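You operate a simulated robot arm through the tools that you are given. There is no shell and no other tool.

You are at the controls of a simulated robot arm. One attempt, no reset.

TASK
Reset the counter, then test the grey bobbin from well 4 with weight 1.
Fine: the winder's tray; crank till the flag stands, then open the lever; leave bobbin and weight where they are. Set down upright: small bobbin, what you pick out.

It is judged by the outcome, as a careful person would: the job done as asked, and still so three seconds after it is handed in. It fails if anything else is knocked over, pushed out of place, dropped, spilled or broken.

THE ROBOT
A 6-joint arm with a two-finger parallel gripper, fixed in place. Base frame: the origin is at the foot of the arm, x ahead of it, y to its left, z up; the work surface is at about z = 0.82. Readings come in m, rad, newtons and seconds.
With the tool pointing down near the work surface it reaches from about 0.24 to 0.64 m from the base axis. Its first joint turns from -1.152 to 1.152 rad. Payload 2.7 kg.
The TCP is the grasp point between the finger pads, 0.023 m short of the fingertips. In the tool frame z runs along the fingers and y along their closing line. The gripper opens to 0.094 m. The fingers are 0.038 m wide and 0.01 m thick; the gripper's body (0.054 by 0.096 m) begins 0.039 m behind the TCP.
Orientation is told as [roll, pitch, yaw] about the base's x, y, z axes, in that order, counted from this pose: with the fingers straight down and closing along the base's y, the tool's x points along the base's -x, its y along +y and its z along -z.

THE INTERFACE
- The arm moves only by the tool apply_moves. Its argument "rows" is a list of rows, each a list of 7 numbers: the shift along the tool's x, y, z in units of 150 mm (1.0 is 150 mm), then the turn, a rotation vector about the tool's x, y, z in units of 180 degrees (1.0 is 180 degrees), then the opening, from 0 (shut) to 1 (fully open). In form: [[x, y, z, ax, ay, az, claw], ...]. A call has 1 to 20 rows; each row is the pose to reach, as a shift and turn from the pose commanded when the call began, along the tool's axes at that moment. A call with a number of a shift or a turn outside -1 to 1 is refused whole. Each row takes 0.2 s and may step no farther than 0.05 m and 0.15 rad from the row before; otherwise, or with a gripper value out of range, the whole call is refused. Where a pose cannot be reached the arm comes as near as it can. A force on the tool above 70 N (or 10 N above the force at the start of the call, whichever is more), or a blocked arm, ends the call early, and 0.2 s more pass. Each finger travels about 0.045 m/s and halts on what it meets, pressing with about 38 N; the grip force reading is that of the motor and also rises with nothing between the fingers. The clock runs only during rows and for 0.2 s after the last one: add rows that repeat a pose to give the fingers time. It gives the time, the measured TCP pose, the force on the tool (base axes), the opening and the grip force at its end, in the units of the frame above (readings bear some noise), with the torque about the TCP (base axes, N m) and any sound that the robot's microphone picked up.
- Cameras (640 x 400 px; columns grow to the right, rows downward): "scene" is fixed at [0.0715, -0.4304, 1.3984]; the picture's right is [0.80, -0.60, 0.00], its down [-0.38, -0.50, -0.77] and it looks along [0.47, 0.62, -0.63] (base axes); focal length 324 px, centre (320, 200). "wrist" rides on the gripper at [0.086, 0.016, -0.075] in the tool frame; the picture's right is [-0.18, 0.98, 0.00], its down [-0.58, -0.11, -0.81] and it looks along [-0.79, -0.15, 0.59] (tool axes); focal length 243 px, centre (320, 200).
- get_image(camera): a new picture of that camera. It takes no simulated time.
- locate(camera, pixels): for up to 12 pixels [column, row] of the newest picture of that camera ("zoom" is the newest enlarged one), the place [x, y, z] in the base frame of the surface seen there, good to about 0.002 m. It takes no simulated time.
- inspect(camera, box): a new picture of the part [left, top, right, bottom] of that camera's present view, enlarged. It takes no simulated time.
- close_job(): hands the job in; it is judged then, once.

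Unless the task says otherwise, let go and move clear before handing in.

The tools are called after "Emit:" by a JSON object that holds its "method" and its "body". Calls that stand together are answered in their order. apply_moves: Moves the arm, as the interface text tells. Its arguments: {"type":"object","properties":{"rows":{"type":"array"}},"required":["rows"]} The other tools are called the same way: get_image (camera) takes a picture; locate (camera, pixels) gives the place of the surface under pixels of a picture; inspect (camera, box) takes an enlarged picture of a part of a camera's view; close_job () hands the job in.

At the start:

```text
time: 0.0
position: [0.3449, -0.0648, 1.0928]
tool_rot: [0.0, 0.0, 0.001]
force: [0.0, 0.4, 0.3]
torque: [-0.02, 0.02, 0.0]
gripper_width: 0.0943
finger_force: 0.0
```

scene: 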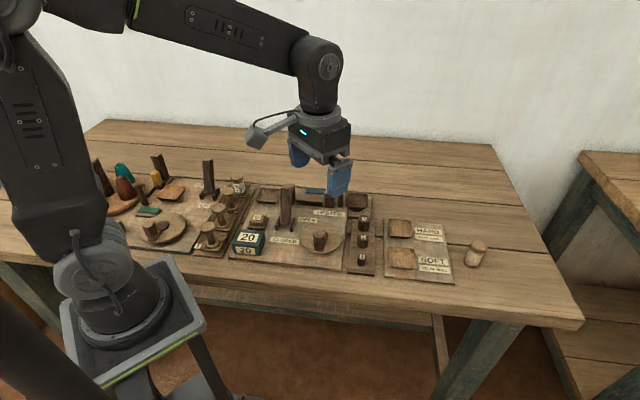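
wrist: 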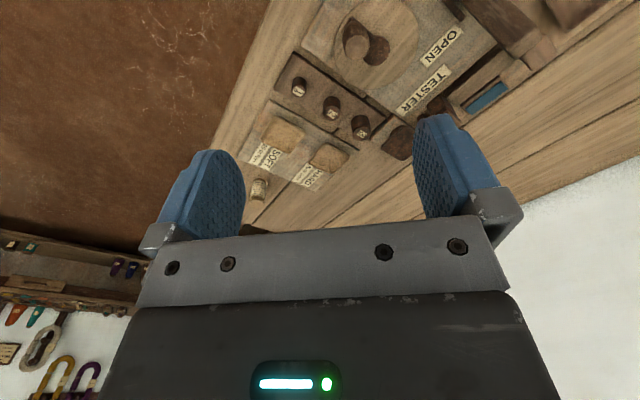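

The scene picture shows a bench with a tester board (around pixels 230-350, 190-265), weights to its right, and a winder board to its left. I'll enlarge several parts before moving.

Emit:
{"method": "inspect", "body": {"camera": "scene", "box": [220, 170, 380, 280]}}

Emit:
{"method": "inspect", "body": {"camera": "scene", "box": [80, 145, 260, 260]}}

Emit:
{"method": "inspect", "body": {"camera": "scene", "box": [340, 190, 500, 290]}}

```text
3.64 times, centred on (300, 225) of scene
```

zoom: 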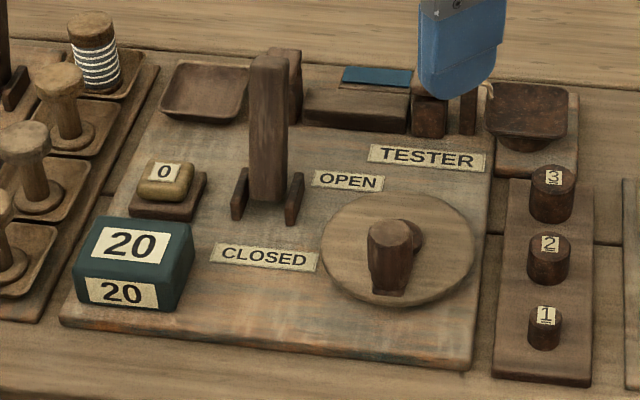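

```text
3.48 times, centred on (170, 202) of scene
```

zoom: 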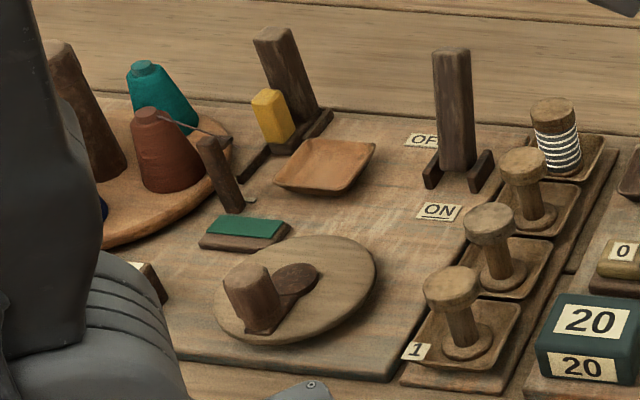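

```text
4.00 times, centred on (420, 240) of scene
```

zoom: 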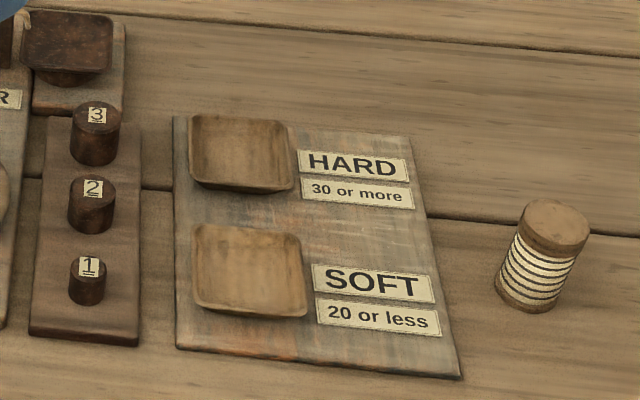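

The enlargements show well 1 marked at the near end of the rack, a striped bobbin at the far end, the tester's counter reading 20 with a "0" key, and weights 1–3. I'll enlarge the bobbin, tester and winder further.

Emit:
{"method": "inspect", "body": {"camera": "scene", "box": [190, 165, 270, 215]}}

Emit:
{"method": "inspect", "body": {"camera": "scene", "box": [280, 170, 380, 232]}}

Emit:
{"method": "inspect", "body": {"camera": "scene", "box": [80, 145, 190, 214]}}

Emit:
{"method": "inspect", "body": {"camera": "wrist", "box": [240, 0, 560, 200]}}

```text
8.00 times, centred on (230, 190) of scene
```

zoom: 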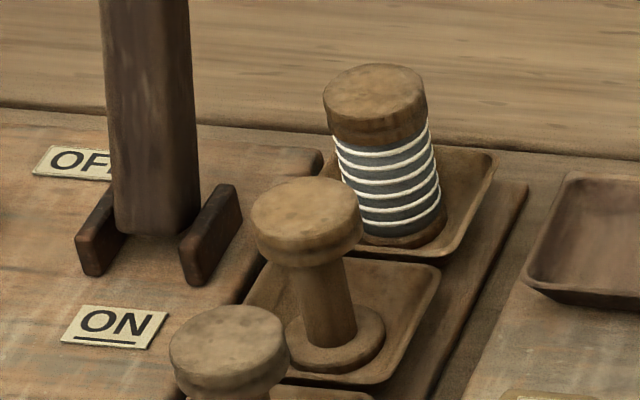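

```text
6.40 times, centred on (330, 201) of scene
```

zoom: 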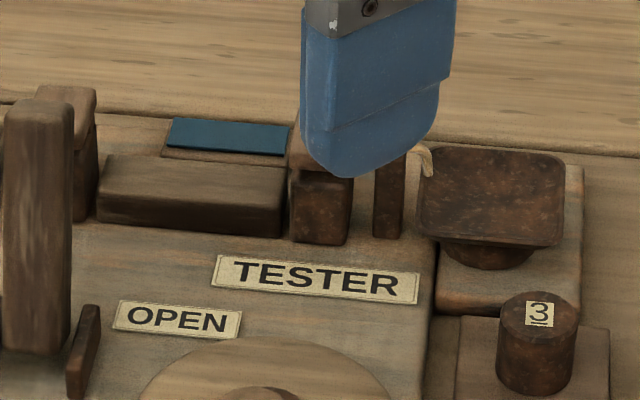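

```text
5.80 times, centred on (135, 180) of scene
```

zoom: 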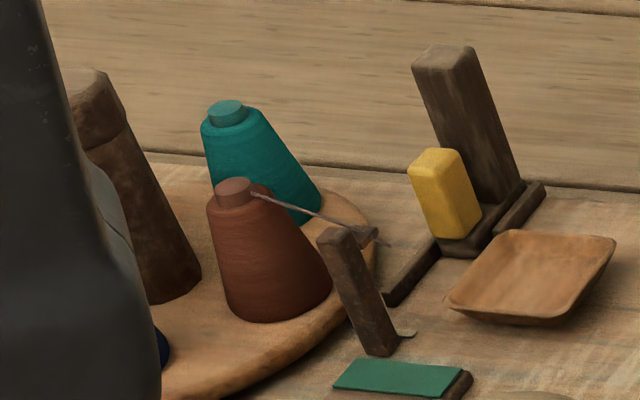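

```text
2.00 times, centred on (400, 100) of wrist
```

zoom: 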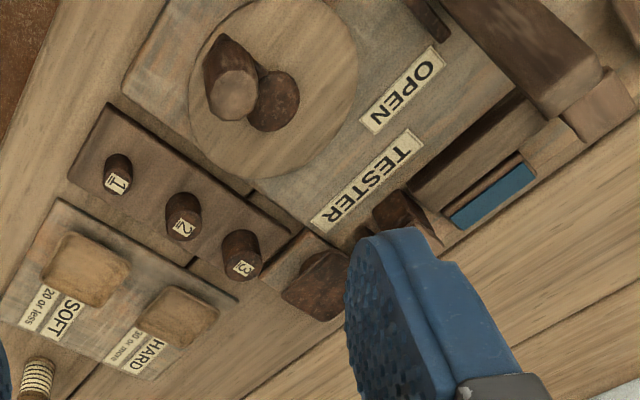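

The striped bobbin at zoom (385,160) is grey with white rings in the far well. I'll now map positions of the key objects from the scene picture.

Emit:
{"method": "get_image", "body": {"camera": "scene"}}

Emit:
{"method": "locate", "body": {"camera": "scene", "pixels": [[237, 184], [241, 200], [261, 216], [249, 237], [287, 188], [320, 236], [319, 245], [270, 197], [312, 191], [357, 200], [363, 258], [363, 240]]}}

Emit:
{"method": "inspect", "body": {"camera": "scene", "box": [225, 195, 355, 276]}}

```text
taken
```

scene: 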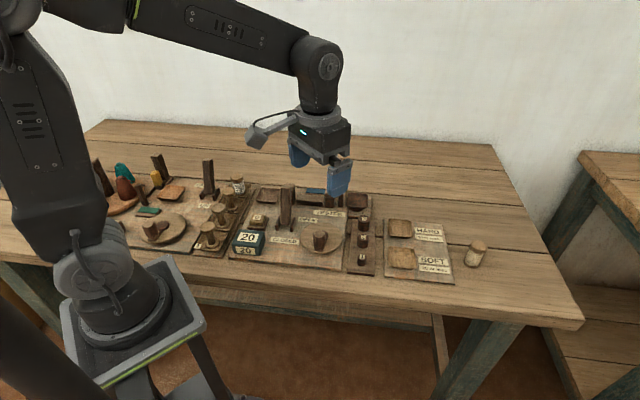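

```text
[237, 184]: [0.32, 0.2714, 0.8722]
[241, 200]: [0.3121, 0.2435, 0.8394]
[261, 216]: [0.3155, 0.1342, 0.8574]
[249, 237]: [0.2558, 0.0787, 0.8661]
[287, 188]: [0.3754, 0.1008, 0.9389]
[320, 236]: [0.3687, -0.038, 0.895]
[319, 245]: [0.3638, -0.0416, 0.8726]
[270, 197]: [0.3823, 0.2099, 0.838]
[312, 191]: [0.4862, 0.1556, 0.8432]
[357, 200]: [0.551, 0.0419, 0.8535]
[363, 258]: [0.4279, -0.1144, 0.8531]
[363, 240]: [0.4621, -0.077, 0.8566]
```

```text
4.92 times, centred on (290, 236) of scene
```

zoom: 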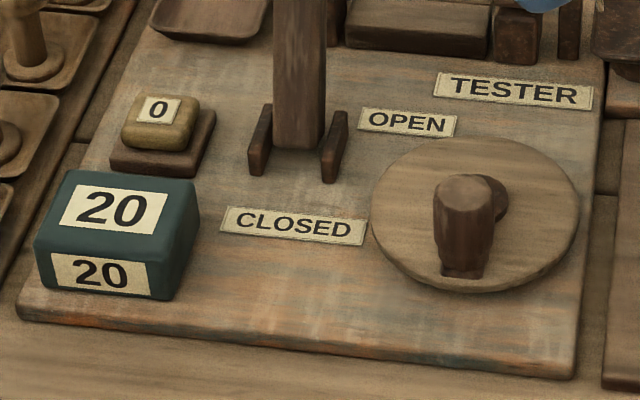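

The counter reads 20, the lever stands near "OPEN", and the tester's rear details are hidden behind the finger. I'll move right and yaw the tool 90° so that the wrist camera looks along +y over the tester.

Emit:
{"method": "apply_moves", "body": {"rows": [[0, -0.08, 0, 0, 0, -0.042, 1], [0, -0.16, 0, 0, 0, -0.083, 1], [0, -0.24, 0, 0, 0, -0.125, 1], [0, -0.32, 0, 0, 0, -0.167, 1], [0, -0.4, 0, 0, 0, -0.208, 1], [0, -0.48, 0, 0, 0, -0.25, 1], [0, -0.56, 0, 0, 0, -0.292, 1], [0, -0.64, 0, 0, 0, -0.333, 1], [0, -0.72, 0, 0, 0, -0.375, 1], [0, -0.8, 0, 0, 0, -0.417, 1], [0, -0.88, 0, 0, 0, -0.458, 1], [0, -0.96, 0, 0, 0, -0.5, 1]]}}

Emit:
{"method": "get_image", "body": {"camera": "wrist"}}

Emit:
{"method": "get_image", "body": {"camera": "scene"}}

```text
time: 2.6
position: [0.3431, -0.2103, 1.0931]
tool_rot: [0.0, 0.0, 1.573]
force: [0.3, 0.5, -0.9]
torque: [-0.01, 0.02, 0.03]
gripper_width: 0.0943
finger_force: 0.0
```

```text
taken
```

wrist: 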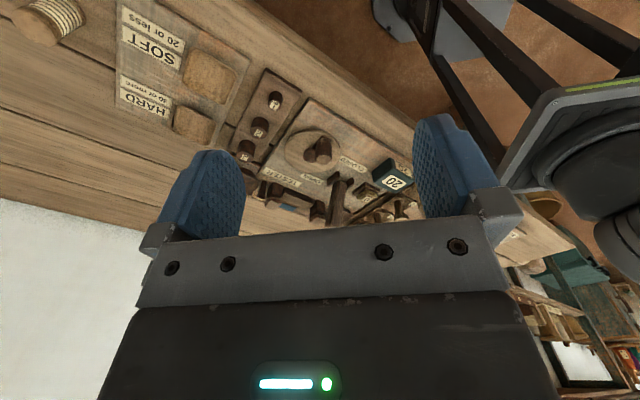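

```text
taken
```

scene: 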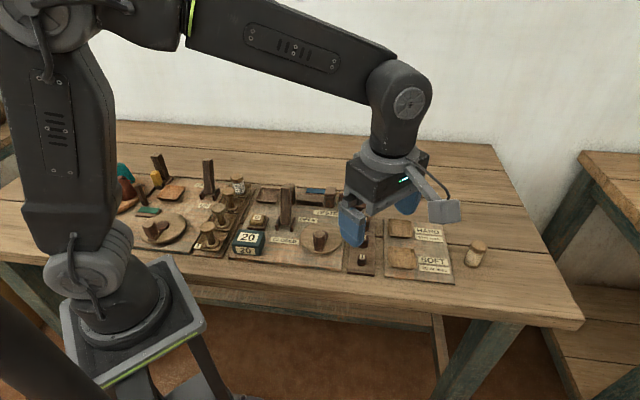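

The wrist picture (upside down) now shows the tester around pixels (280-400,120-220). I'll enlarge it from both cameras.

Emit:
{"method": "inspect", "body": {"camera": "wrist", "box": [240, 90, 420, 225]}}

Emit:
{"method": "inspect", "body": {"camera": "scene", "box": [250, 170, 350, 232]}}

Emit:
{"method": "inspect", "body": {"camera": "scene", "box": [115, 150, 215, 212]}}

```text
2.96 times, centred on (330, 158) of wrist
```

zoom: 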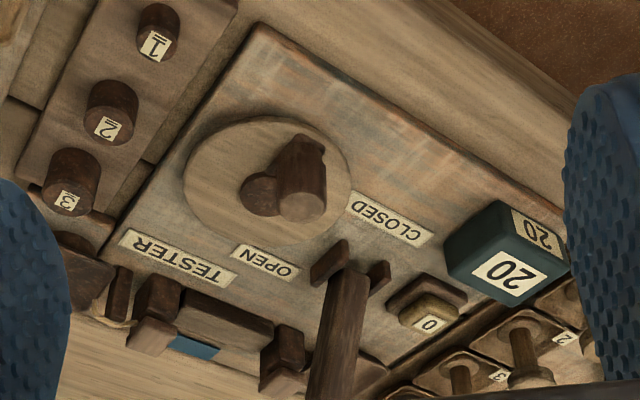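

```text
6.40 times, centred on (300, 201) of scene
```

zoom: 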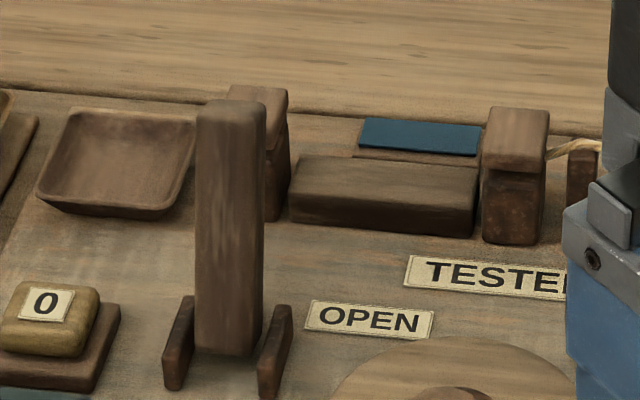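

```text
6.40 times, centred on (165, 181) of scene
```

zoom: 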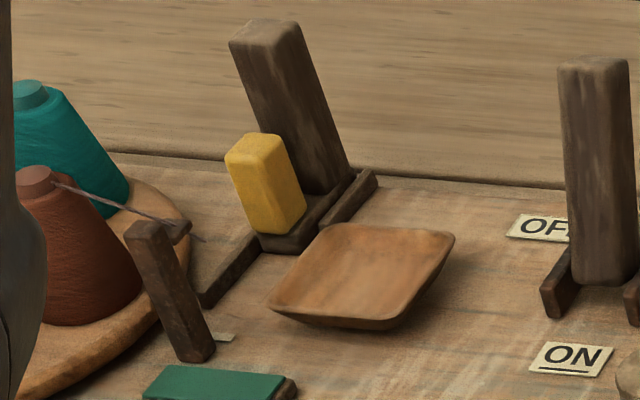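

The tester has two jaw blocks with a bed and a flat blue flag between them, plus a dark tray at left. I'll shift forward to look straight at the bed from above.

Emit:
{"method": "apply_moves", "body": {"rows": [[-0.1, -0.2, 0, 0, 0, 0, 1], [-0.2, -0.4, 0, 0, 0, 0, 1], [-0.3, -0.6, 0, 0, 0, 0, 1], [-0.4, -0.8, 0, 0, 0, 0, 1]]}}

Emit:
{"method": "get_image", "body": {"camera": "wrist"}}

Emit:
{"method": "inspect", "body": {"camera": "wrist", "box": [240, 40, 420, 175]}}

```text
time: 3.6
position: [0.4637, -0.1493, 1.0918]
tool_rot: [0.0, -0.001, 1.572]
force: [-0.8, 0.7, 0.7]
torque: [0.03, 0.01, -0.01]
gripper_width: 0.0939
finger_force: 0.1
```

```text
taken
```

wrist: 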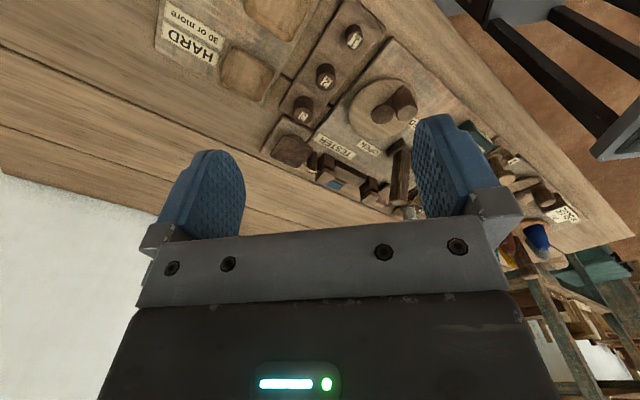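

```text
2.96 times, centred on (330, 108) of wrist
```

zoom: 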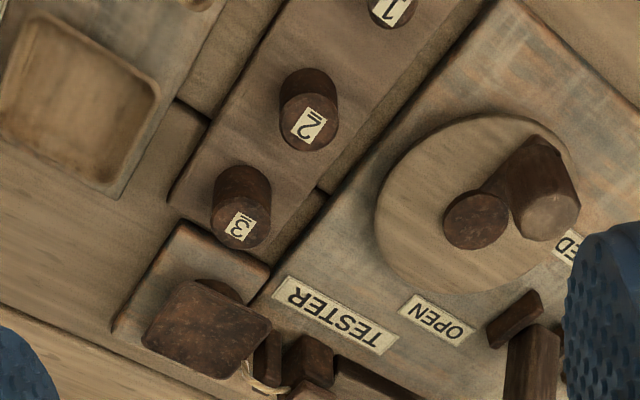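

The board is set at about 45° to the base axes; the bed is at the edge of this view. I'll yaw back 45° and move left so that the camera faces the tester along its own axis.

Emit:
{"method": "apply_moves", "body": {"rows": [[-0.13, 0.05, 0, 0, 0, 0.04, 1], [-0.26, 0.1, 0, 0, 0, 0.08, 1], [-0.39, 0.15, 0, 0, 0, 0.12, 1], [-0.52, 0.2, 0, 0, 0, 0.16, 1], [-0.65, 0.25, 0, 0, 0, 0.2, 1], [-0.78, 0.3, 0, 0, 0, 0.24, 1], [-0.9, 0.35, 0, 0, 0, 0.25, 1]]}}

Emit:
{"method": "get_image", "body": {"camera": "wrist"}}

Emit:
{"method": "inspect", "body": {"camera": "wrist", "box": [240, 0, 420, 175]}}

```text
time: 5.2
position: [0.412, -0.0136, 1.0923]
tool_rot: [0.0, -0.001, 0.782]
force: [-0.2, -0.7, -0.2]
torque: [0.01, 0.0, 0.0]
gripper_width: 0.0941
finger_force: 0.1
```

```text
taken
```

wrist: 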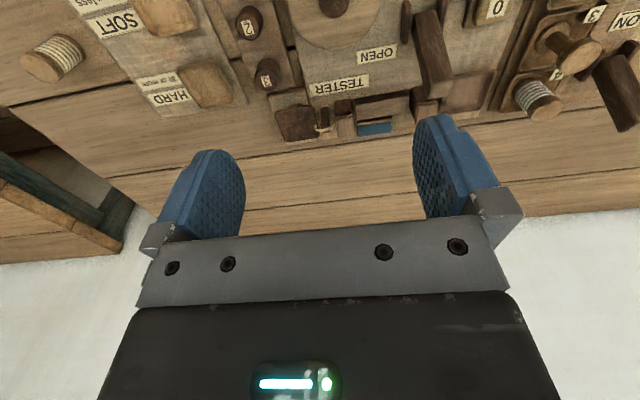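

```text
2.29 times, centred on (330, 88) of wrist
```

zoom: 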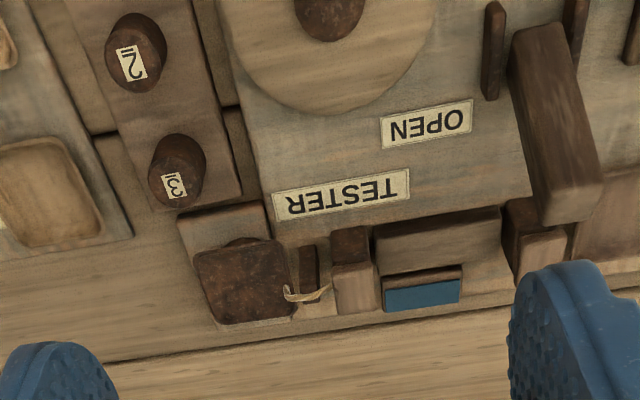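

The bed, jaws, flag and cord to the pan are visible at zoom (380,260). I'll back off toward the base and left to see the whole tester including its tray.

Emit:
{"method": "apply_moves", "body": {"rows": [[0.15, 0.12, 0, 0, 0, 0, 1], [0.3, 0.24, 0, 0, 0, 0, 1], [0.45, 0.36, 0, 0, 0, 0, 1], [0.55, 0.5, 0, 0, 0, 0, 1]]}}

Emit:
{"method": "get_image", "body": {"camera": "wrist"}}

Emit:
{"method": "inspect", "body": {"camera": "wrist", "box": [200, 0, 440, 190]}}

Emit:
{"method": "inspect", "body": {"camera": "wrist", "box": [270, 70, 430, 190]}}

```text
time: 6.2
position: [0.3005, -0.0209, 1.0908]
tool_rot: [-0.001, 0.0, 0.785]
force: [0.5, 0.9, -0.3]
torque: [0.02, -0.01, 0.02]
gripper_width: 0.0939
finger_force: 0.0
```

```text
taken
```

wrist: 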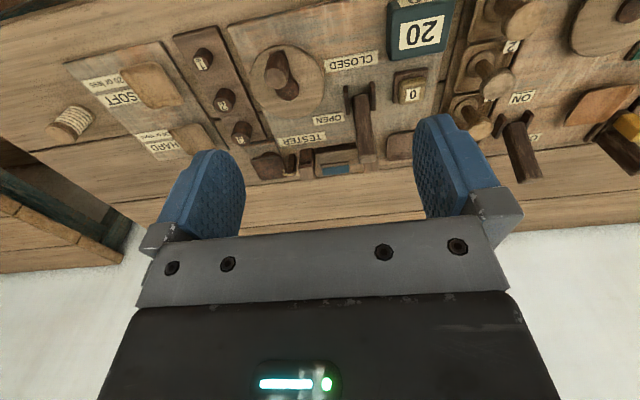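

```text
2.11 times, centred on (320, 95) of wrist
```

zoom: 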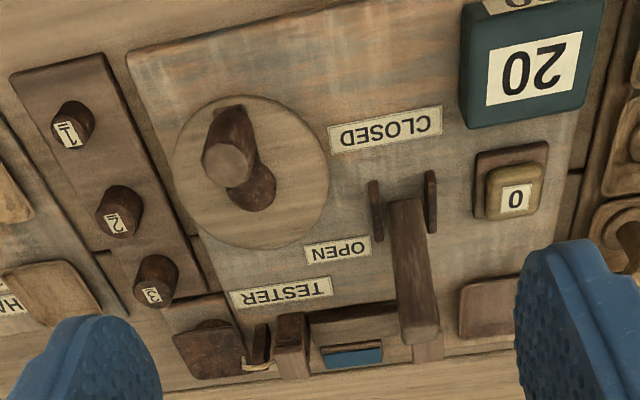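

```text
3.33 times, centred on (350, 130) of wrist
```

zoom: 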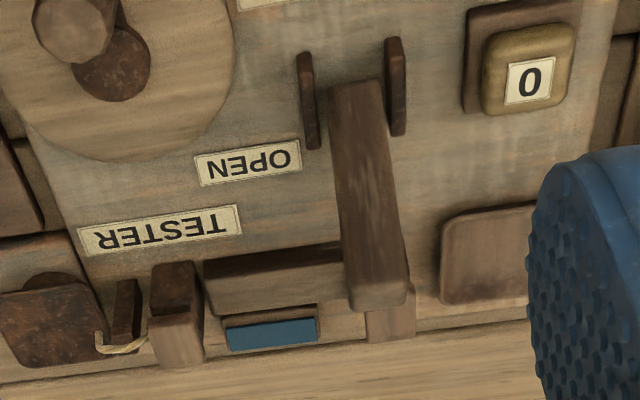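

The tester's parts are clear: dark tray at zoom (490,255), bed (275,285), jaws (180,300) and (390,320). I'll measure these points.

Emit:
{"method": "locate", "body": {"camera": "zoom", "pixels": [[270, 265], [270, 290], [215, 300], [335, 290], [270, 335], [180, 340], [180, 290], [390, 320], [490, 255], [460, 290], [525, 220], [45, 320]]}}

Emit:
{"method": "locate", "body": {"camera": "wrist", "pixels": [[280, 78], [287, 90], [268, 72], [365, 130], [358, 95], [410, 93], [418, 35], [203, 65], [225, 103], [241, 130], [270, 165], [335, 170]]}}

```text
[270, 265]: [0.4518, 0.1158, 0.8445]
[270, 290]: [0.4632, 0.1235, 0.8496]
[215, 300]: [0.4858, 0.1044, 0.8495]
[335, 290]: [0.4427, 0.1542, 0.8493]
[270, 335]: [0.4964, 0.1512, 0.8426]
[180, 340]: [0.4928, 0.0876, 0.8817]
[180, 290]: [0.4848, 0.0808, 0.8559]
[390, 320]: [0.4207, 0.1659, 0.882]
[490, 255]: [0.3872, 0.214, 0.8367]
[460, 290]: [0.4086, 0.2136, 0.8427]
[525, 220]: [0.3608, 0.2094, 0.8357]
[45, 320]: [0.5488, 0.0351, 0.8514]
```

```text
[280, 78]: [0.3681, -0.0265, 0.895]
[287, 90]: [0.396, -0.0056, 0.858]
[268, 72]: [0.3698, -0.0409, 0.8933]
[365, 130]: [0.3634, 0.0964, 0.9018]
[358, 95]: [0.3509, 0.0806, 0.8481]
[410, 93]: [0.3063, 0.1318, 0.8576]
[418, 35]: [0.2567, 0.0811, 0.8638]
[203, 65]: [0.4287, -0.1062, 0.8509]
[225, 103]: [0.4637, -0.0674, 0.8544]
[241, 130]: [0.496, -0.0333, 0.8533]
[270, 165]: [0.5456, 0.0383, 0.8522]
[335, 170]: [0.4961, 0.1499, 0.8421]
```

Board, bed (top z≈0.850) and jaws (top z≈0.882) are measured. Next I check the scene camera for the rack with the arm at this place and measure the bobbin.

Emit:
{"method": "get_image", "body": {"camera": "scene"}}

Emit:
{"method": "inspect", "body": {"camera": "scene", "box": [190, 165, 270, 215]}}

Emit:
{"method": "inspect", "body": {"camera": "wrist", "box": [420, 0, 640, 190]}}

```text
taken
```

scene: 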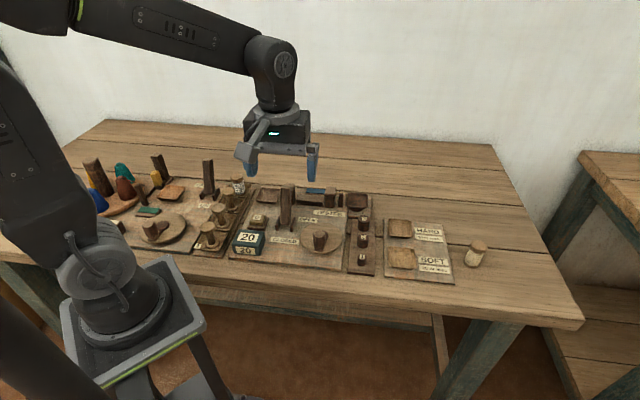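

```text
8.00 times, centred on (230, 190) of scene
```

zoom: 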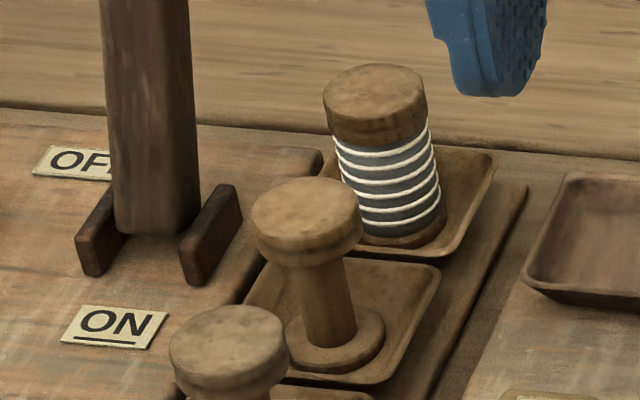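

```text
2.11 times, centred on (530, 95) of wrist
```

zoom: 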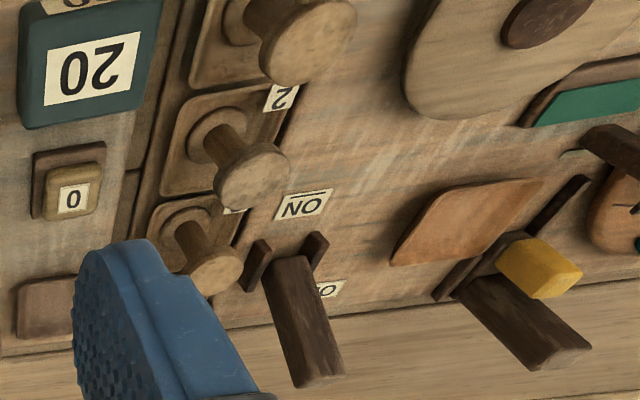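

The scene camera now sees the tester fully unobstructed. I'll enlarge its back part and measure the bobbin and the bed from there.

Emit:
{"method": "locate", "body": {"camera": "scene", "pixels": [[237, 176], [237, 179], [237, 181], [233, 178], [242, 178], [239, 192], [247, 190], [243, 195], [250, 187], [232, 187]]}}

Emit:
{"method": "inspect", "body": {"camera": "scene", "box": [280, 175, 380, 237]}}

```text
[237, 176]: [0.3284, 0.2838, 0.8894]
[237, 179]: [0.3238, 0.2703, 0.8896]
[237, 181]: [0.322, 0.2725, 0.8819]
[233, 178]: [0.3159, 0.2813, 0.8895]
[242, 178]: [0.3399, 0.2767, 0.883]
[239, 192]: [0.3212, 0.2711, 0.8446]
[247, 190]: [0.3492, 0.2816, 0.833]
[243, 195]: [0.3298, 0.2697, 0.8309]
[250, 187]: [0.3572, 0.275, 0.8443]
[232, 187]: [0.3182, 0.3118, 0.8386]
```

```text
6.40 times, centred on (330, 206) of scene
```

zoom: 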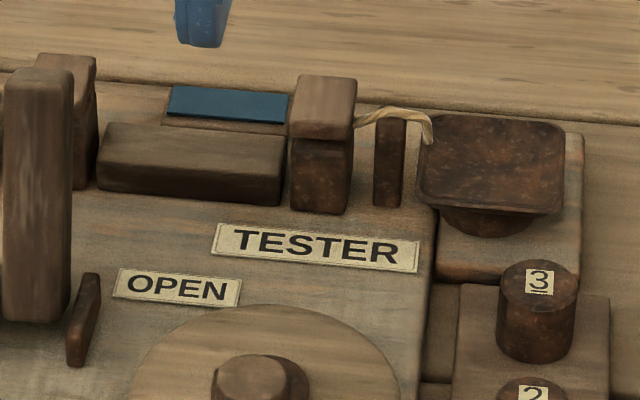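

I'll measure the bed's corners, jaw faces, flag and pan from this enlargement.

Emit:
{"method": "locate", "body": {"camera": "zoom", "pixels": [[105, 150], [118, 128], [278, 170], [280, 145], [195, 145], [190, 185], [325, 95], [322, 180], [390, 160], [490, 160], [60, 80], [230, 105]]}}

Emit:
{"method": "locate", "body": {"camera": "scene", "pixels": [[300, 250], [260, 258], [330, 212], [262, 217], [252, 227], [287, 187], [286, 200], [287, 220], [291, 229], [303, 230], [344, 240], [320, 263]]}}

```text
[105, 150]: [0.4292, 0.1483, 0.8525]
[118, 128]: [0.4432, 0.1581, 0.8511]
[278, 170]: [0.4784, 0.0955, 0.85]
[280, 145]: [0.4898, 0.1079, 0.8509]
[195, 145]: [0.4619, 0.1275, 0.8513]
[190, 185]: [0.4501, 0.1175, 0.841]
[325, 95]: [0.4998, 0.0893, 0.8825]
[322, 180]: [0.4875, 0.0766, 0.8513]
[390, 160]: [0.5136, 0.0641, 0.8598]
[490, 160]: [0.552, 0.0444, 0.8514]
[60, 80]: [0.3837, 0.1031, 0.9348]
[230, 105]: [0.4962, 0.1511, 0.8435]
```

```text
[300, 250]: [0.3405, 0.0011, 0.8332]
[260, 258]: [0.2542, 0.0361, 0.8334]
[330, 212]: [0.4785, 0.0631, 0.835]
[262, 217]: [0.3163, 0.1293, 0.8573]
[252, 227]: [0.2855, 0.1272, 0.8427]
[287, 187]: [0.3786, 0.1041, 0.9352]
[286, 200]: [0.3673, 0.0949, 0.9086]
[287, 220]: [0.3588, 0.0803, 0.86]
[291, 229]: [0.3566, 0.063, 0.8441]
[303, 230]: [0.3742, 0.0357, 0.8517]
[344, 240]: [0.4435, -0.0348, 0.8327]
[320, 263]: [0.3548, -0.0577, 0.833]
```

The bed spans about 0.07 m between the jaws, its top at z≈0.851, and the bobbin is about 0.055 m tall. I'll move the camera down near the bed to see whether it is flat or grooved.

Emit:
{"method": "apply_moves", "body": {"rows": [[-0.134, -0.101, 0.1, 0, 0, -0.042, 1], [-0.269, -0.203, 0.2, 0, 0, -0.083, 1], [-0.403, -0.304, 0.35, 0, 0, -0.125, 1], [-0.537, -0.405, 0.5, 0, 0, -0.167, 1], [-0.672, -0.507, 0.65, 0, 0, -0.208, 1], [-0.806, -0.608, 0.8, 0, 0, -0.25, 1]]}}

Emit:
{"method": "get_image", "body": {"camera": "wrist"}}

```text
time: 7.6
position: [0.4505, 0.0005, 0.9732]
tool_rot: [-0.001, -0.001, 1.573]
force: [0.6, 0.3, -0.7]
torque: [-0.02, 0.02, 0.03]
gripper_width: 0.094
finger_force: 0.1
```

```text
taken
```

wrist: 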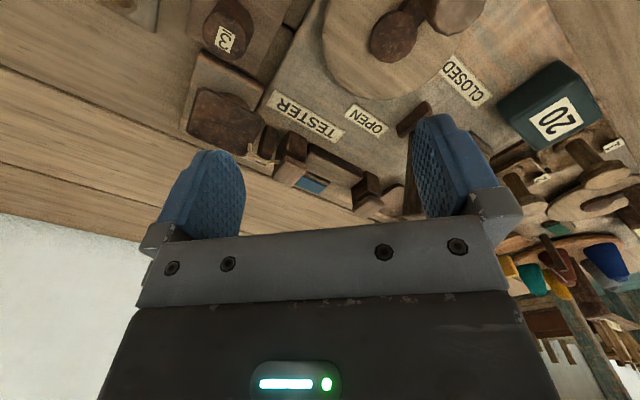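

Emit:
{"method": "inspect", "body": {"camera": "wrist", "box": [230, 80, 420, 220]}}

Emit:
{"method": "inspect", "body": {"camera": "wrist", "box": [170, 60, 310, 200]}}

```text
2.86 times, centred on (325, 150) of wrist
```

zoom: 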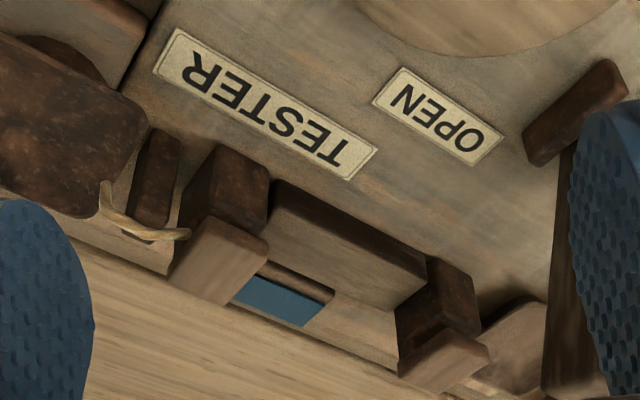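

```text
2.86 times, centred on (240, 130) of wrist
```

zoom: 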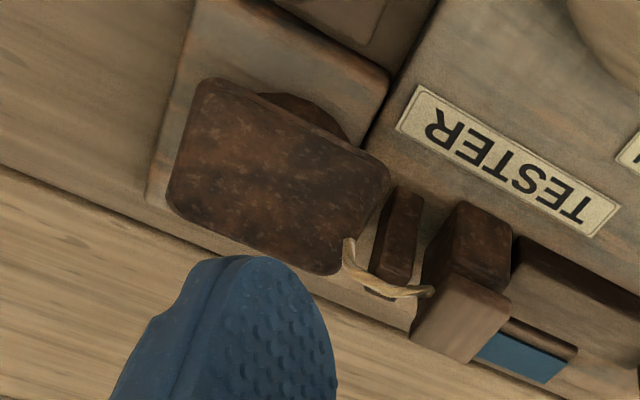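

The bed is flat-topped between two L-shaped jaws, and the cord runs from the right jaw to the pan. I'll enlarge the bed once more to measure its depth and the gap.

Emit:
{"method": "inspect", "body": {"camera": "wrist", "box": [275, 125, 405, 215]}}

```text
4.44 times, centred on (340, 170) of wrist
```

zoom: 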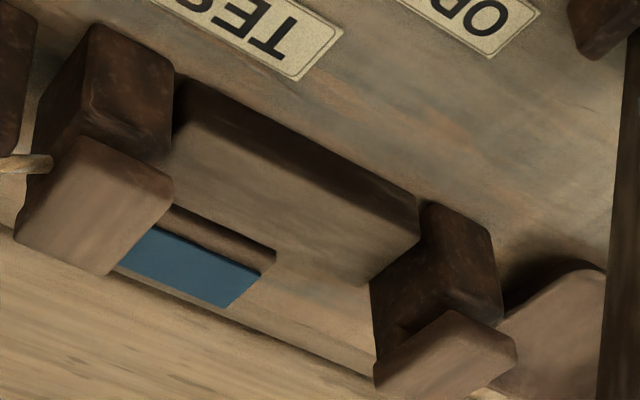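

Emit:
{"method": "locate", "body": {"camera": "zoom", "pixels": [[190, 130], [410, 235], [180, 195], [370, 275], [300, 180], [275, 235], [285, 210], [300, 300], [110, 180], [170, 185], [385, 350], [455, 340]]}}

Emit:
{"method": "locate", "body": {"camera": "zoom", "pixels": [[100, 260], [30, 225], [150, 240], [265, 262], [220, 300], [420, 270], [200, 100], [230, 150], [350, 210], [330, 250], [480, 345], [405, 325]]}}

```text
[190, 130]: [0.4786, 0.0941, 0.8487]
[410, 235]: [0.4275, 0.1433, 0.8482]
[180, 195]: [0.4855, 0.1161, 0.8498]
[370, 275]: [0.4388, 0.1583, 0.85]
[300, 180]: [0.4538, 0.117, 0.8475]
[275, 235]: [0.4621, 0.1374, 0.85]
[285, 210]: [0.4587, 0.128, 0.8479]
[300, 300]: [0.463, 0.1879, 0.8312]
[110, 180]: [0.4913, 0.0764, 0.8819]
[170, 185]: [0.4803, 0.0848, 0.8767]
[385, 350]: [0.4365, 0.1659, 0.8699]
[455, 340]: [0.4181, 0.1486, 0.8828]
```

```text
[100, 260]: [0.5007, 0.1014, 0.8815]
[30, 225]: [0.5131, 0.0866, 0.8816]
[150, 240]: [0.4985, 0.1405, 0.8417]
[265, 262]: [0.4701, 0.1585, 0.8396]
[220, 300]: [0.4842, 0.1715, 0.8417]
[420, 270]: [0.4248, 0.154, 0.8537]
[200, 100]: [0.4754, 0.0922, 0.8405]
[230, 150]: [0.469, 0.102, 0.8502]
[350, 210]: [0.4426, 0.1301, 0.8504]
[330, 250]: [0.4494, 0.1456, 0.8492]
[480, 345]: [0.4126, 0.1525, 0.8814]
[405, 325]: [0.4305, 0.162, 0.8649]
```

Bed centre works out near (0.460, 0.128) with about 0.087 m between jaw faces. Now I'll measure the rack's other bobbins, the winder's lever and the crank/disc from the scene view.

Emit:
{"method": "inspect", "body": {"camera": "scene", "box": [180, 150, 280, 250]}}

Emit:
{"method": "locate", "body": {"camera": "zoom", "pixels": [[170, 70], [175, 180], [150, 200], [215, 195], [287, 205], [245, 260], [180, 335], [365, 105], [365, 145], [365, 200], [400, 170], [330, 160]]}}

```text
4.00 times, centred on (230, 200) of scene
```

zoom: 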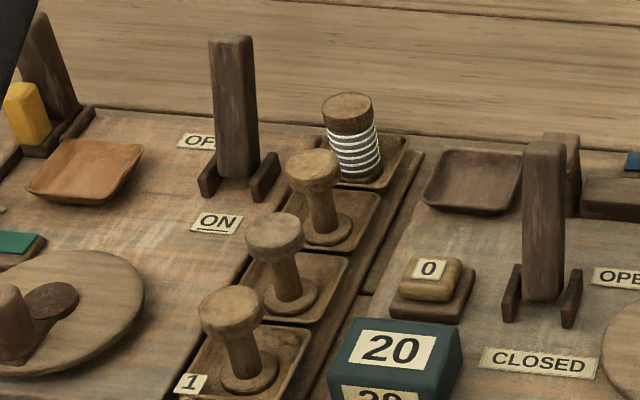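

```text
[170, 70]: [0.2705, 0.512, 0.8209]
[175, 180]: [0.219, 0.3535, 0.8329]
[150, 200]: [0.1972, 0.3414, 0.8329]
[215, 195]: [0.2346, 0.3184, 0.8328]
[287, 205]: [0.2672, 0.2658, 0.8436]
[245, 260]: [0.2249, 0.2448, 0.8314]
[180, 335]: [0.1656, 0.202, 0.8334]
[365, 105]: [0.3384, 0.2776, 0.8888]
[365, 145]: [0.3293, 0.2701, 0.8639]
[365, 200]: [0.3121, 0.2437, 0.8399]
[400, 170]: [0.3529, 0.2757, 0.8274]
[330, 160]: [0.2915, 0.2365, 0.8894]
```

Now I measure the specific points: winder lever, bobbin tops, and the grey bobbin's rims.

Emit:
{"method": "locate", "body": {"camera": "zoom", "pixels": [[232, 40], [235, 60], [237, 165], [313, 165], [275, 235], [230, 310], [325, 107], [371, 102], [352, 124], [346, 96], [342, 172], [376, 172]]}}

Emit:
{"method": "locate", "body": {"camera": "zoom", "pixels": [[355, 150], [335, 150], [376, 140], [360, 182], [405, 145], [335, 130], [385, 185], [428, 268], [545, 150], [542, 290], [10, 310], [455, 180]]}}

```text
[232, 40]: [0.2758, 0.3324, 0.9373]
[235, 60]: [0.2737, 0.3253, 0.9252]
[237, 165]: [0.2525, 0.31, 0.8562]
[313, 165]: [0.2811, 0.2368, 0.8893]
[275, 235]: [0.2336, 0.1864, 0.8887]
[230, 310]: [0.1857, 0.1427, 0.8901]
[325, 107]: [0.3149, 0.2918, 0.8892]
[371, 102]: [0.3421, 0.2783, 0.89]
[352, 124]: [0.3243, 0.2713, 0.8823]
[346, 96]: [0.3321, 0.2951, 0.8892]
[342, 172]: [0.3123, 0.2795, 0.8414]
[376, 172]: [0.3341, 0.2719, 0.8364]
```

```text
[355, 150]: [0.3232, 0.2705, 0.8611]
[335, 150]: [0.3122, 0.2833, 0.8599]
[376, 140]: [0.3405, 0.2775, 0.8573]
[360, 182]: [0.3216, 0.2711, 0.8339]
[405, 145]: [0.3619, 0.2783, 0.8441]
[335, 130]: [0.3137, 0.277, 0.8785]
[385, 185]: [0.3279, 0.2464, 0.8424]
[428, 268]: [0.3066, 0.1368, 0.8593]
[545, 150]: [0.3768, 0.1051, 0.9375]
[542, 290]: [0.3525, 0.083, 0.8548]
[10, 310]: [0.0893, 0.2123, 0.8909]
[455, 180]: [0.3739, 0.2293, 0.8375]
```

The grey bobbin centre is about (0.327, 0.285), radius ≈0.0155, top 0.8895; the winder lever is just to its left. Next I enlarge the key and crank area to get exact centres.

Emit:
{"method": "inspect", "body": {"camera": "scene", "box": [235, 205, 285, 255]}}

Emit:
{"method": "locate", "body": {"camera": "zoom", "pixels": [[320, 50], [300, 75], [345, 80], [335, 110], [300, 105], [355, 50], [280, 150], [345, 150], [365, 120], [300, 200], [200, 260], [390, 60]]}}

```text
8.00 times, centred on (260, 230) of scene
```

zoom: 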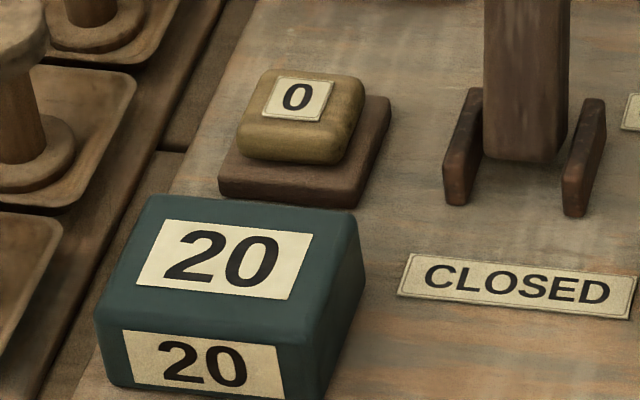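

```text
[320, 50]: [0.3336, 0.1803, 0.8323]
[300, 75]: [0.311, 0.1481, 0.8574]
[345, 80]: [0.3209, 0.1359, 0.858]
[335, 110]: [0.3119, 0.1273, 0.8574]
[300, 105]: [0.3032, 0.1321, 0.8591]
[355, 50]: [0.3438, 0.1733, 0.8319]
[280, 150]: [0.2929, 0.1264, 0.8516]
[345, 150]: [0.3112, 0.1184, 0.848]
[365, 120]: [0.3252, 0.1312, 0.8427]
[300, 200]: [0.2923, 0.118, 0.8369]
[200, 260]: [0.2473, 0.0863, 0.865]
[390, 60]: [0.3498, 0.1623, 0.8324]
```

The key's top centre is about (0.305, 0.134, 0.858). I'll rise, close the fingers, turn back to yaw 0 and hover over the key.

Emit:
{"method": "apply_moves", "body": {"rows": [[0, 0, -0.17, 0, 0, 0, 0.6], [0, 0, -0.333, 0, 0, 0, 0.3], [-0.074, 0.081, -0.333, 0, 0, 0.042, 0], [-0.148, 0.162, -0.333, 0, 0, 0.083, 0], [-0.223, 0.243, -0.333, 0, 0, 0.125, 0], [-0.297, 0.323, -0.333, 0, 0, 0.167, 0], [-0.371, 0.404, -0.333, 0, 0, 0.208, 0], [-0.445, 0.485, -0.333, 0, 0, 0.25, 0], [-0.519, 0.566, -0.333, 0, 0, 0.292, 0], [-0.593, 0.647, -0.333, 0, 0, 0.333, 0], [-0.668, 0.728, -0.333, 0, 0, 0.375, 0], [-0.742, 0.808, -0.333, 0, 0, 0.417, 0], [-0.816, 0.889, -0.333, 0, 0, 0.458, 0], [-0.89, 0.97, -0.333, 0, 0, 0.5, 0], [-0.89, 0.97, -0.333, 0, 0, 0.5, 0]]}}

Emit:
{"method": "get_image", "body": {"camera": "scene"}}

Emit:
{"method": "get_image", "body": {"camera": "wrist"}}

```text
time: 10.8
position: [0.3026, 0.1363, 1.0213]
tool_rot: [-0.001, 0.001, -0.002]
force: [-0.7, -0.4, -0.2]
torque: [-0.04, 0.01, 0.02]
gripper_width: 0.0
finger_force: 37.6
```

```text
taken
```

scene: 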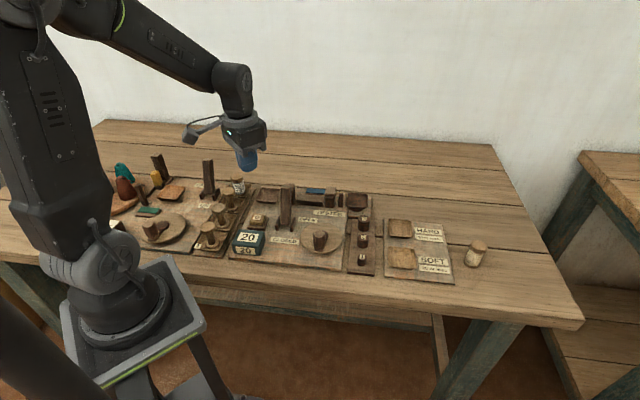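

```text
taken
```

wrist: 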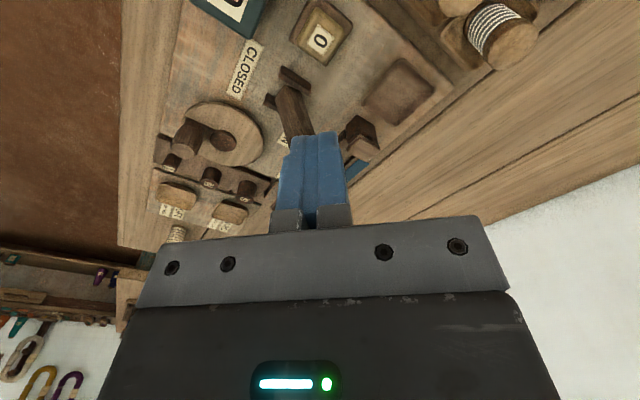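

The tool hovers over the key (TCP 0.303, 0.136, 1.021) with fingers closed. I'll descend to about 10 mm above the key.

Emit:
{"method": "apply_moves", "body": {"rows": [[0, 0, 0.25, 0, 0, 0, 0], [0, 0, 0.5, 0, 0, 0, 0], [0, 0, 0.7, 0, 0, 0, 0], [0, 0, 0.86, 0, 0, 0, 0], [0, 0, 0.86, 0, 0, 0, 0]]}}

Emit:
{"method": "inspect", "body": {"camera": "scene", "box": [225, 180, 305, 260]}}

Emit:
{"method": "get_image", "body": {"camera": "wrist"}}

```text
time: 12.0
position: [0.3049, 0.1343, 0.8932]
tool_rot: [-0.002, -0.002, 0.001]
force: [0.0, 0.1, -0.2]
torque: [-0.01, -0.02, 0.02]
gripper_width: 0.0
finger_force: 38.1
```

```text
5.00 times, centred on (265, 220) of scene
```

zoom: 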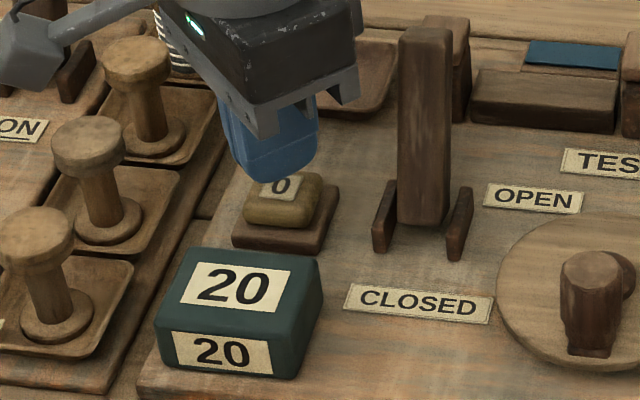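

```text
taken
```

wrist: 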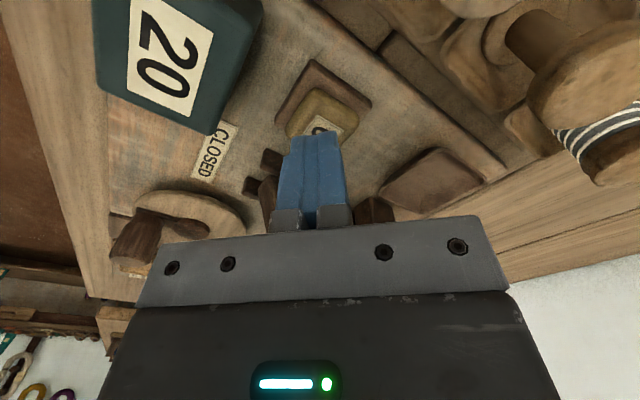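

The fingertips sit about 12 mm above the key with clearance to the lever and counter. I'll press down in small steps.

Emit:
{"method": "apply_moves", "body": {"rows": [[0, 0, 0.053, 0, 0, 0, 0], [0, 0, 0.08, 0, 0, 0, 0], [0, 0, 0.093, 0, 0, 0, 0], [0, 0, 0.107, 0, 0, 0, 0]]}}

Emit:
{"method": "inspect", "body": {"camera": "scene", "box": [225, 180, 305, 260]}}

```text
time: 13.0
position: [0.304, 0.1352, 0.8787]
tool_rot: [0.0, -0.001, 0.0]
force: [-0.6, 0.9, 0.6]
torque: [0.0, 0.04, 0.01]
gripper_width: 0.0001
finger_force: 37.9
```

```text
5.00 times, centred on (265, 220) of scene
```

zoom: 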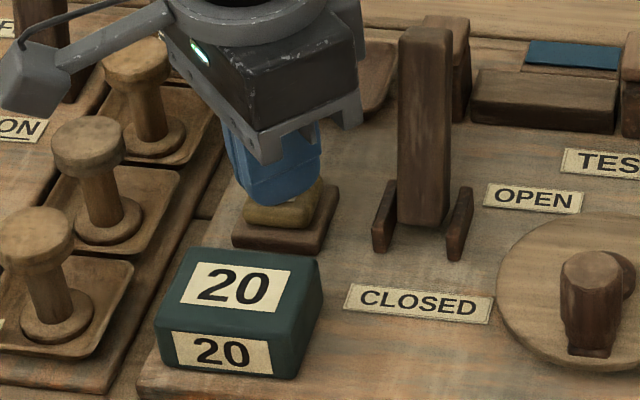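

Force is still near zero at TCP z 0.879, and the display still reads 20. I'll keep pressing in 2 mm steps.

Emit:
{"method": "apply_moves", "body": {"rows": [[0, 0, 0.013, 0, 0, 0, 0], [0, 0, 0.027, 0, 0, 0, 0], [0, 0, 0.04, 0, 0, 0, 0]]}}

Emit:
{"method": "inspect", "body": {"camera": "scene", "box": [225, 180, 305, 260]}}

```text
time: 13.8
position: [0.3051, 0.1352, 0.8722]
tool_rot: [0.001, -0.001, 0.0]
force: [-0.2, -1.3, 3.4]
torque: [-0.02, -0.02, 0.01]
gripper_width: 0.0002
finger_force: 37.7
heard: click
```

```text
5.00 times, centred on (265, 220) of scene
```

zoom: 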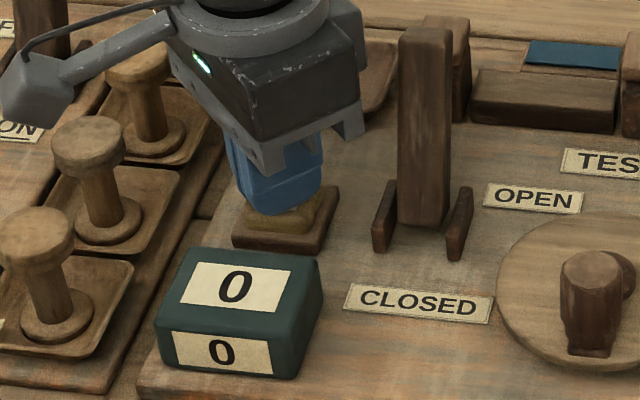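

The click was heard and the display now reads 0. I'll rise straight up, then open partway.

Emit:
{"method": "apply_moves", "body": {"rows": [[0, 0, -0.15, 0, 0, 0, 0], [0, 0, -0.4, 0, 0, 0, 0], [0, 0, -0.7, 0, 0, 0, 0], [0, 0, -1.0, 0, 0, 0, 0.2]]}}

Emit:
{"method": "inspect", "body": {"camera": "scene", "box": [225, 180, 305, 260]}}

Emit:
{"method": "get_image", "body": {"camera": "wrist"}}

```text
time: 14.8
position: [0.3054, 0.1347, 1.0215]
tool_rot: [-0.003, 0.001, -0.001]
force: [-0.9, 0.6, -0.1]
torque: [0.02, 0.02, 0.03]
gripper_width: 0.0189
finger_force: 0.2
```

```text
5.00 times, centred on (265, 220) of scene
```

zoom: 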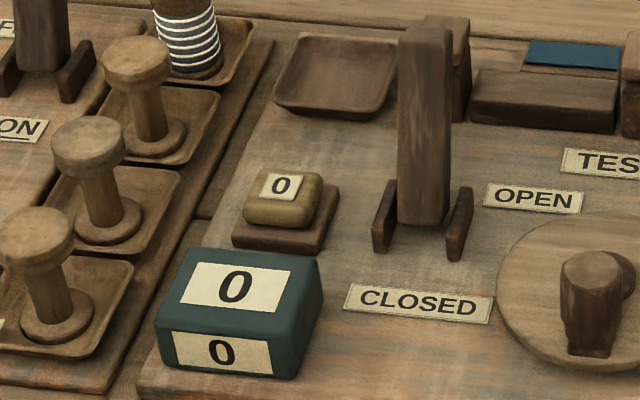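

```text
taken
```

wrist: 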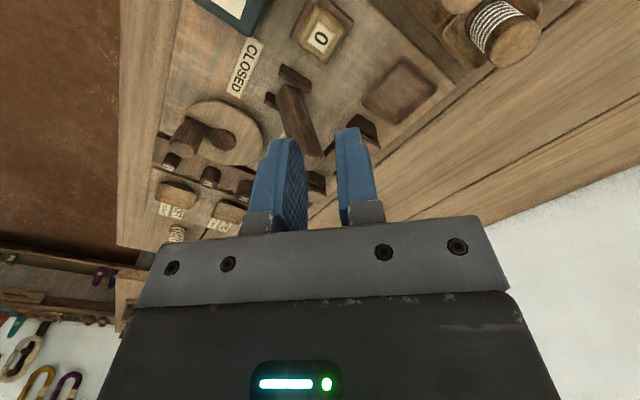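

Reset is done and the key sprang back. Next I'll turn to yaw ≈135.5° (fingers closing along the rack, camera away from the winder lever) and go above the grey bobbin.

Emit:
{"method": "apply_moves", "body": {"rows": [[-0.009, 0.055, 0, 0, 0, -0.042, 0.5], [-0.017, 0.11, 0, 0, 0, -0.084, 0.5], [-0.026, 0.165, 0, 0, 0, -0.125, 0.5], [-0.034, 0.22, 0, 0, 0, -0.167, 0.5], [-0.043, 0.275, 0, 0, 0, -0.209, 0.5], [-0.051, 0.33, 0, 0, 0, -0.251, 0.5], [-0.06, 0.385, 0, 0, 0, -0.293, 0.5], [-0.068, 0.44, 0, 0, 0, -0.335, 0.5], [-0.077, 0.495, 0, 0, 0, -0.376, 0.5], [-0.085, 0.55, 0, 0, 0, -0.418, 0.5], [-0.094, 0.605, 0, 0, 0, -0.46, 0.5], [-0.102, 0.66, 0, 0, 0, -0.502, 0.5], [-0.111, 0.715, 0, 0, 0, -0.544, 0.5], [-0.119, 0.77, 0, 0, 0, -0.585, 0.5], [-0.128, 0.825, 0, 0, 0, -0.627, 0.5], [-0.136, 0.88, 0, 0, 0, -0.669, 0.5], [-0.145, 0.935, 0, 0, 0, -0.711, 0.5], [-0.153, 0.995, 0, 0, 0, -0.753, 0.5], [-0.153, 0.995, 0, 0, 0, -0.753, 0.5]]}}

Emit:
{"method": "get_image", "body": {"camera": "wrist"}}

Emit:
{"method": "get_image", "body": {"camera": "scene"}}

```text
time: 18.8
position: [0.3274, 0.2842, 1.0216]
tool_rot: [0.001, 0.0, 2.37]
force: [0.0, 0.2, -0.3]
torque: [0.01, 0.0, -0.05]
gripper_width: 0.0468
finger_force: 0.0
```

```text
taken
```

wrist: 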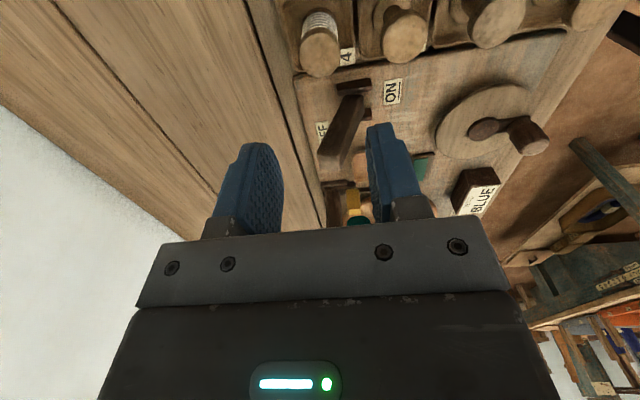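

```text
taken
```

scene: 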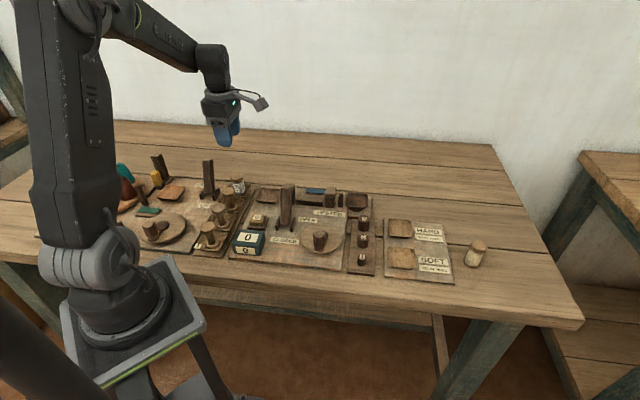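

The wrist view shows the bobbin by label "4" at (318,55). I'll refine its position from this view.

Emit:
{"method": "inspect", "body": {"camera": "wrist", "box": [270, 0, 400, 100]}}

Emit:
{"method": "locate", "body": {"camera": "wrist", "pixels": [[319, 55], [303, 50], [337, 50], [320, 38], [320, 72], [318, 20], [345, 55], [404, 35], [345, 100], [330, 160]]}}

```text
4.00 times, centred on (335, 50) of wrist
```

zoom: 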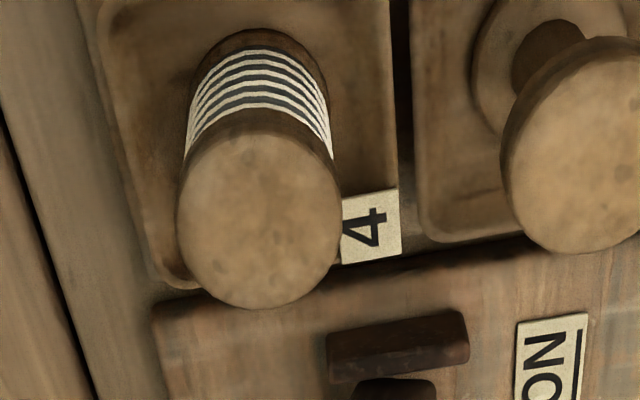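

```text
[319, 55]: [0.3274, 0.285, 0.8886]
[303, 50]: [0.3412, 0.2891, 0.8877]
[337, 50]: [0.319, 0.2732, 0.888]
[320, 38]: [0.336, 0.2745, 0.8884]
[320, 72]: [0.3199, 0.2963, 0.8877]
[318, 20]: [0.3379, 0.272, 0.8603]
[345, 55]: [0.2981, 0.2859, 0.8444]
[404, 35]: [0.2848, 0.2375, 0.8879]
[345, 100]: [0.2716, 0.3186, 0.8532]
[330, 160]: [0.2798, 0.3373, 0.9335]
```

The bobbin top centre is confirmed at (0.327, 0.285), z 0.888, right under the gripper. I'll descend with the fingers at 47 mm opening to TCP z≈0.877.

Emit:
{"method": "apply_moves", "body": {"rows": [[0, 0.003, 0.25, 0, 0, 0, 0.5], [0, 0.003, 0.5, 0, 0, 0, 0.5], [0, 0.003, 0.7, 0, 0, 0, 0.5], [0, 0.003, 0.85, 0, 0, 0, 0.5], [0, 0.003, 0.963, 0, 0, 0, 0.5], [0, 0.003, 0.963, 0, 0, 0, 0.5]]}}

Emit:
{"method": "get_image", "body": {"camera": "wrist"}}

Emit:
{"method": "inspect", "body": {"camera": "scene", "box": [180, 150, 280, 213]}}

```text
time: 20.2
position: [0.328, 0.2838, 0.8774]
tool_rot: [-0.001, 0.0, 2.365]
force: [0.3, -0.2, 0.3]
torque: [-0.01, 0.01, -0.01]
gripper_width: 0.047
finger_force: 0.0
```

```text
taken
```

wrist: 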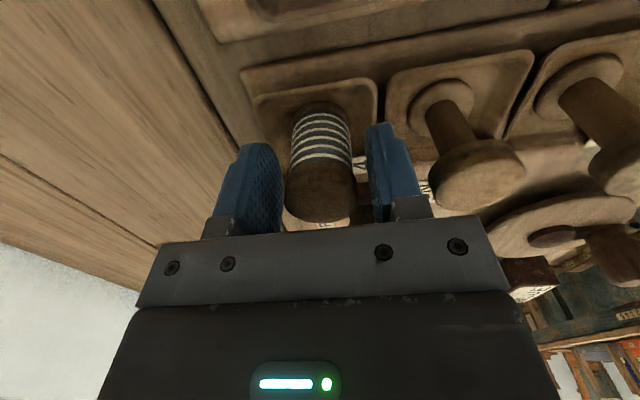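

```text
6.35 times, centred on (230, 182) of scene
```

zoom: 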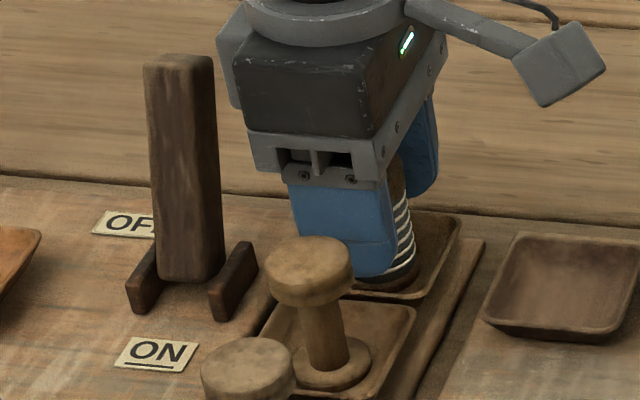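

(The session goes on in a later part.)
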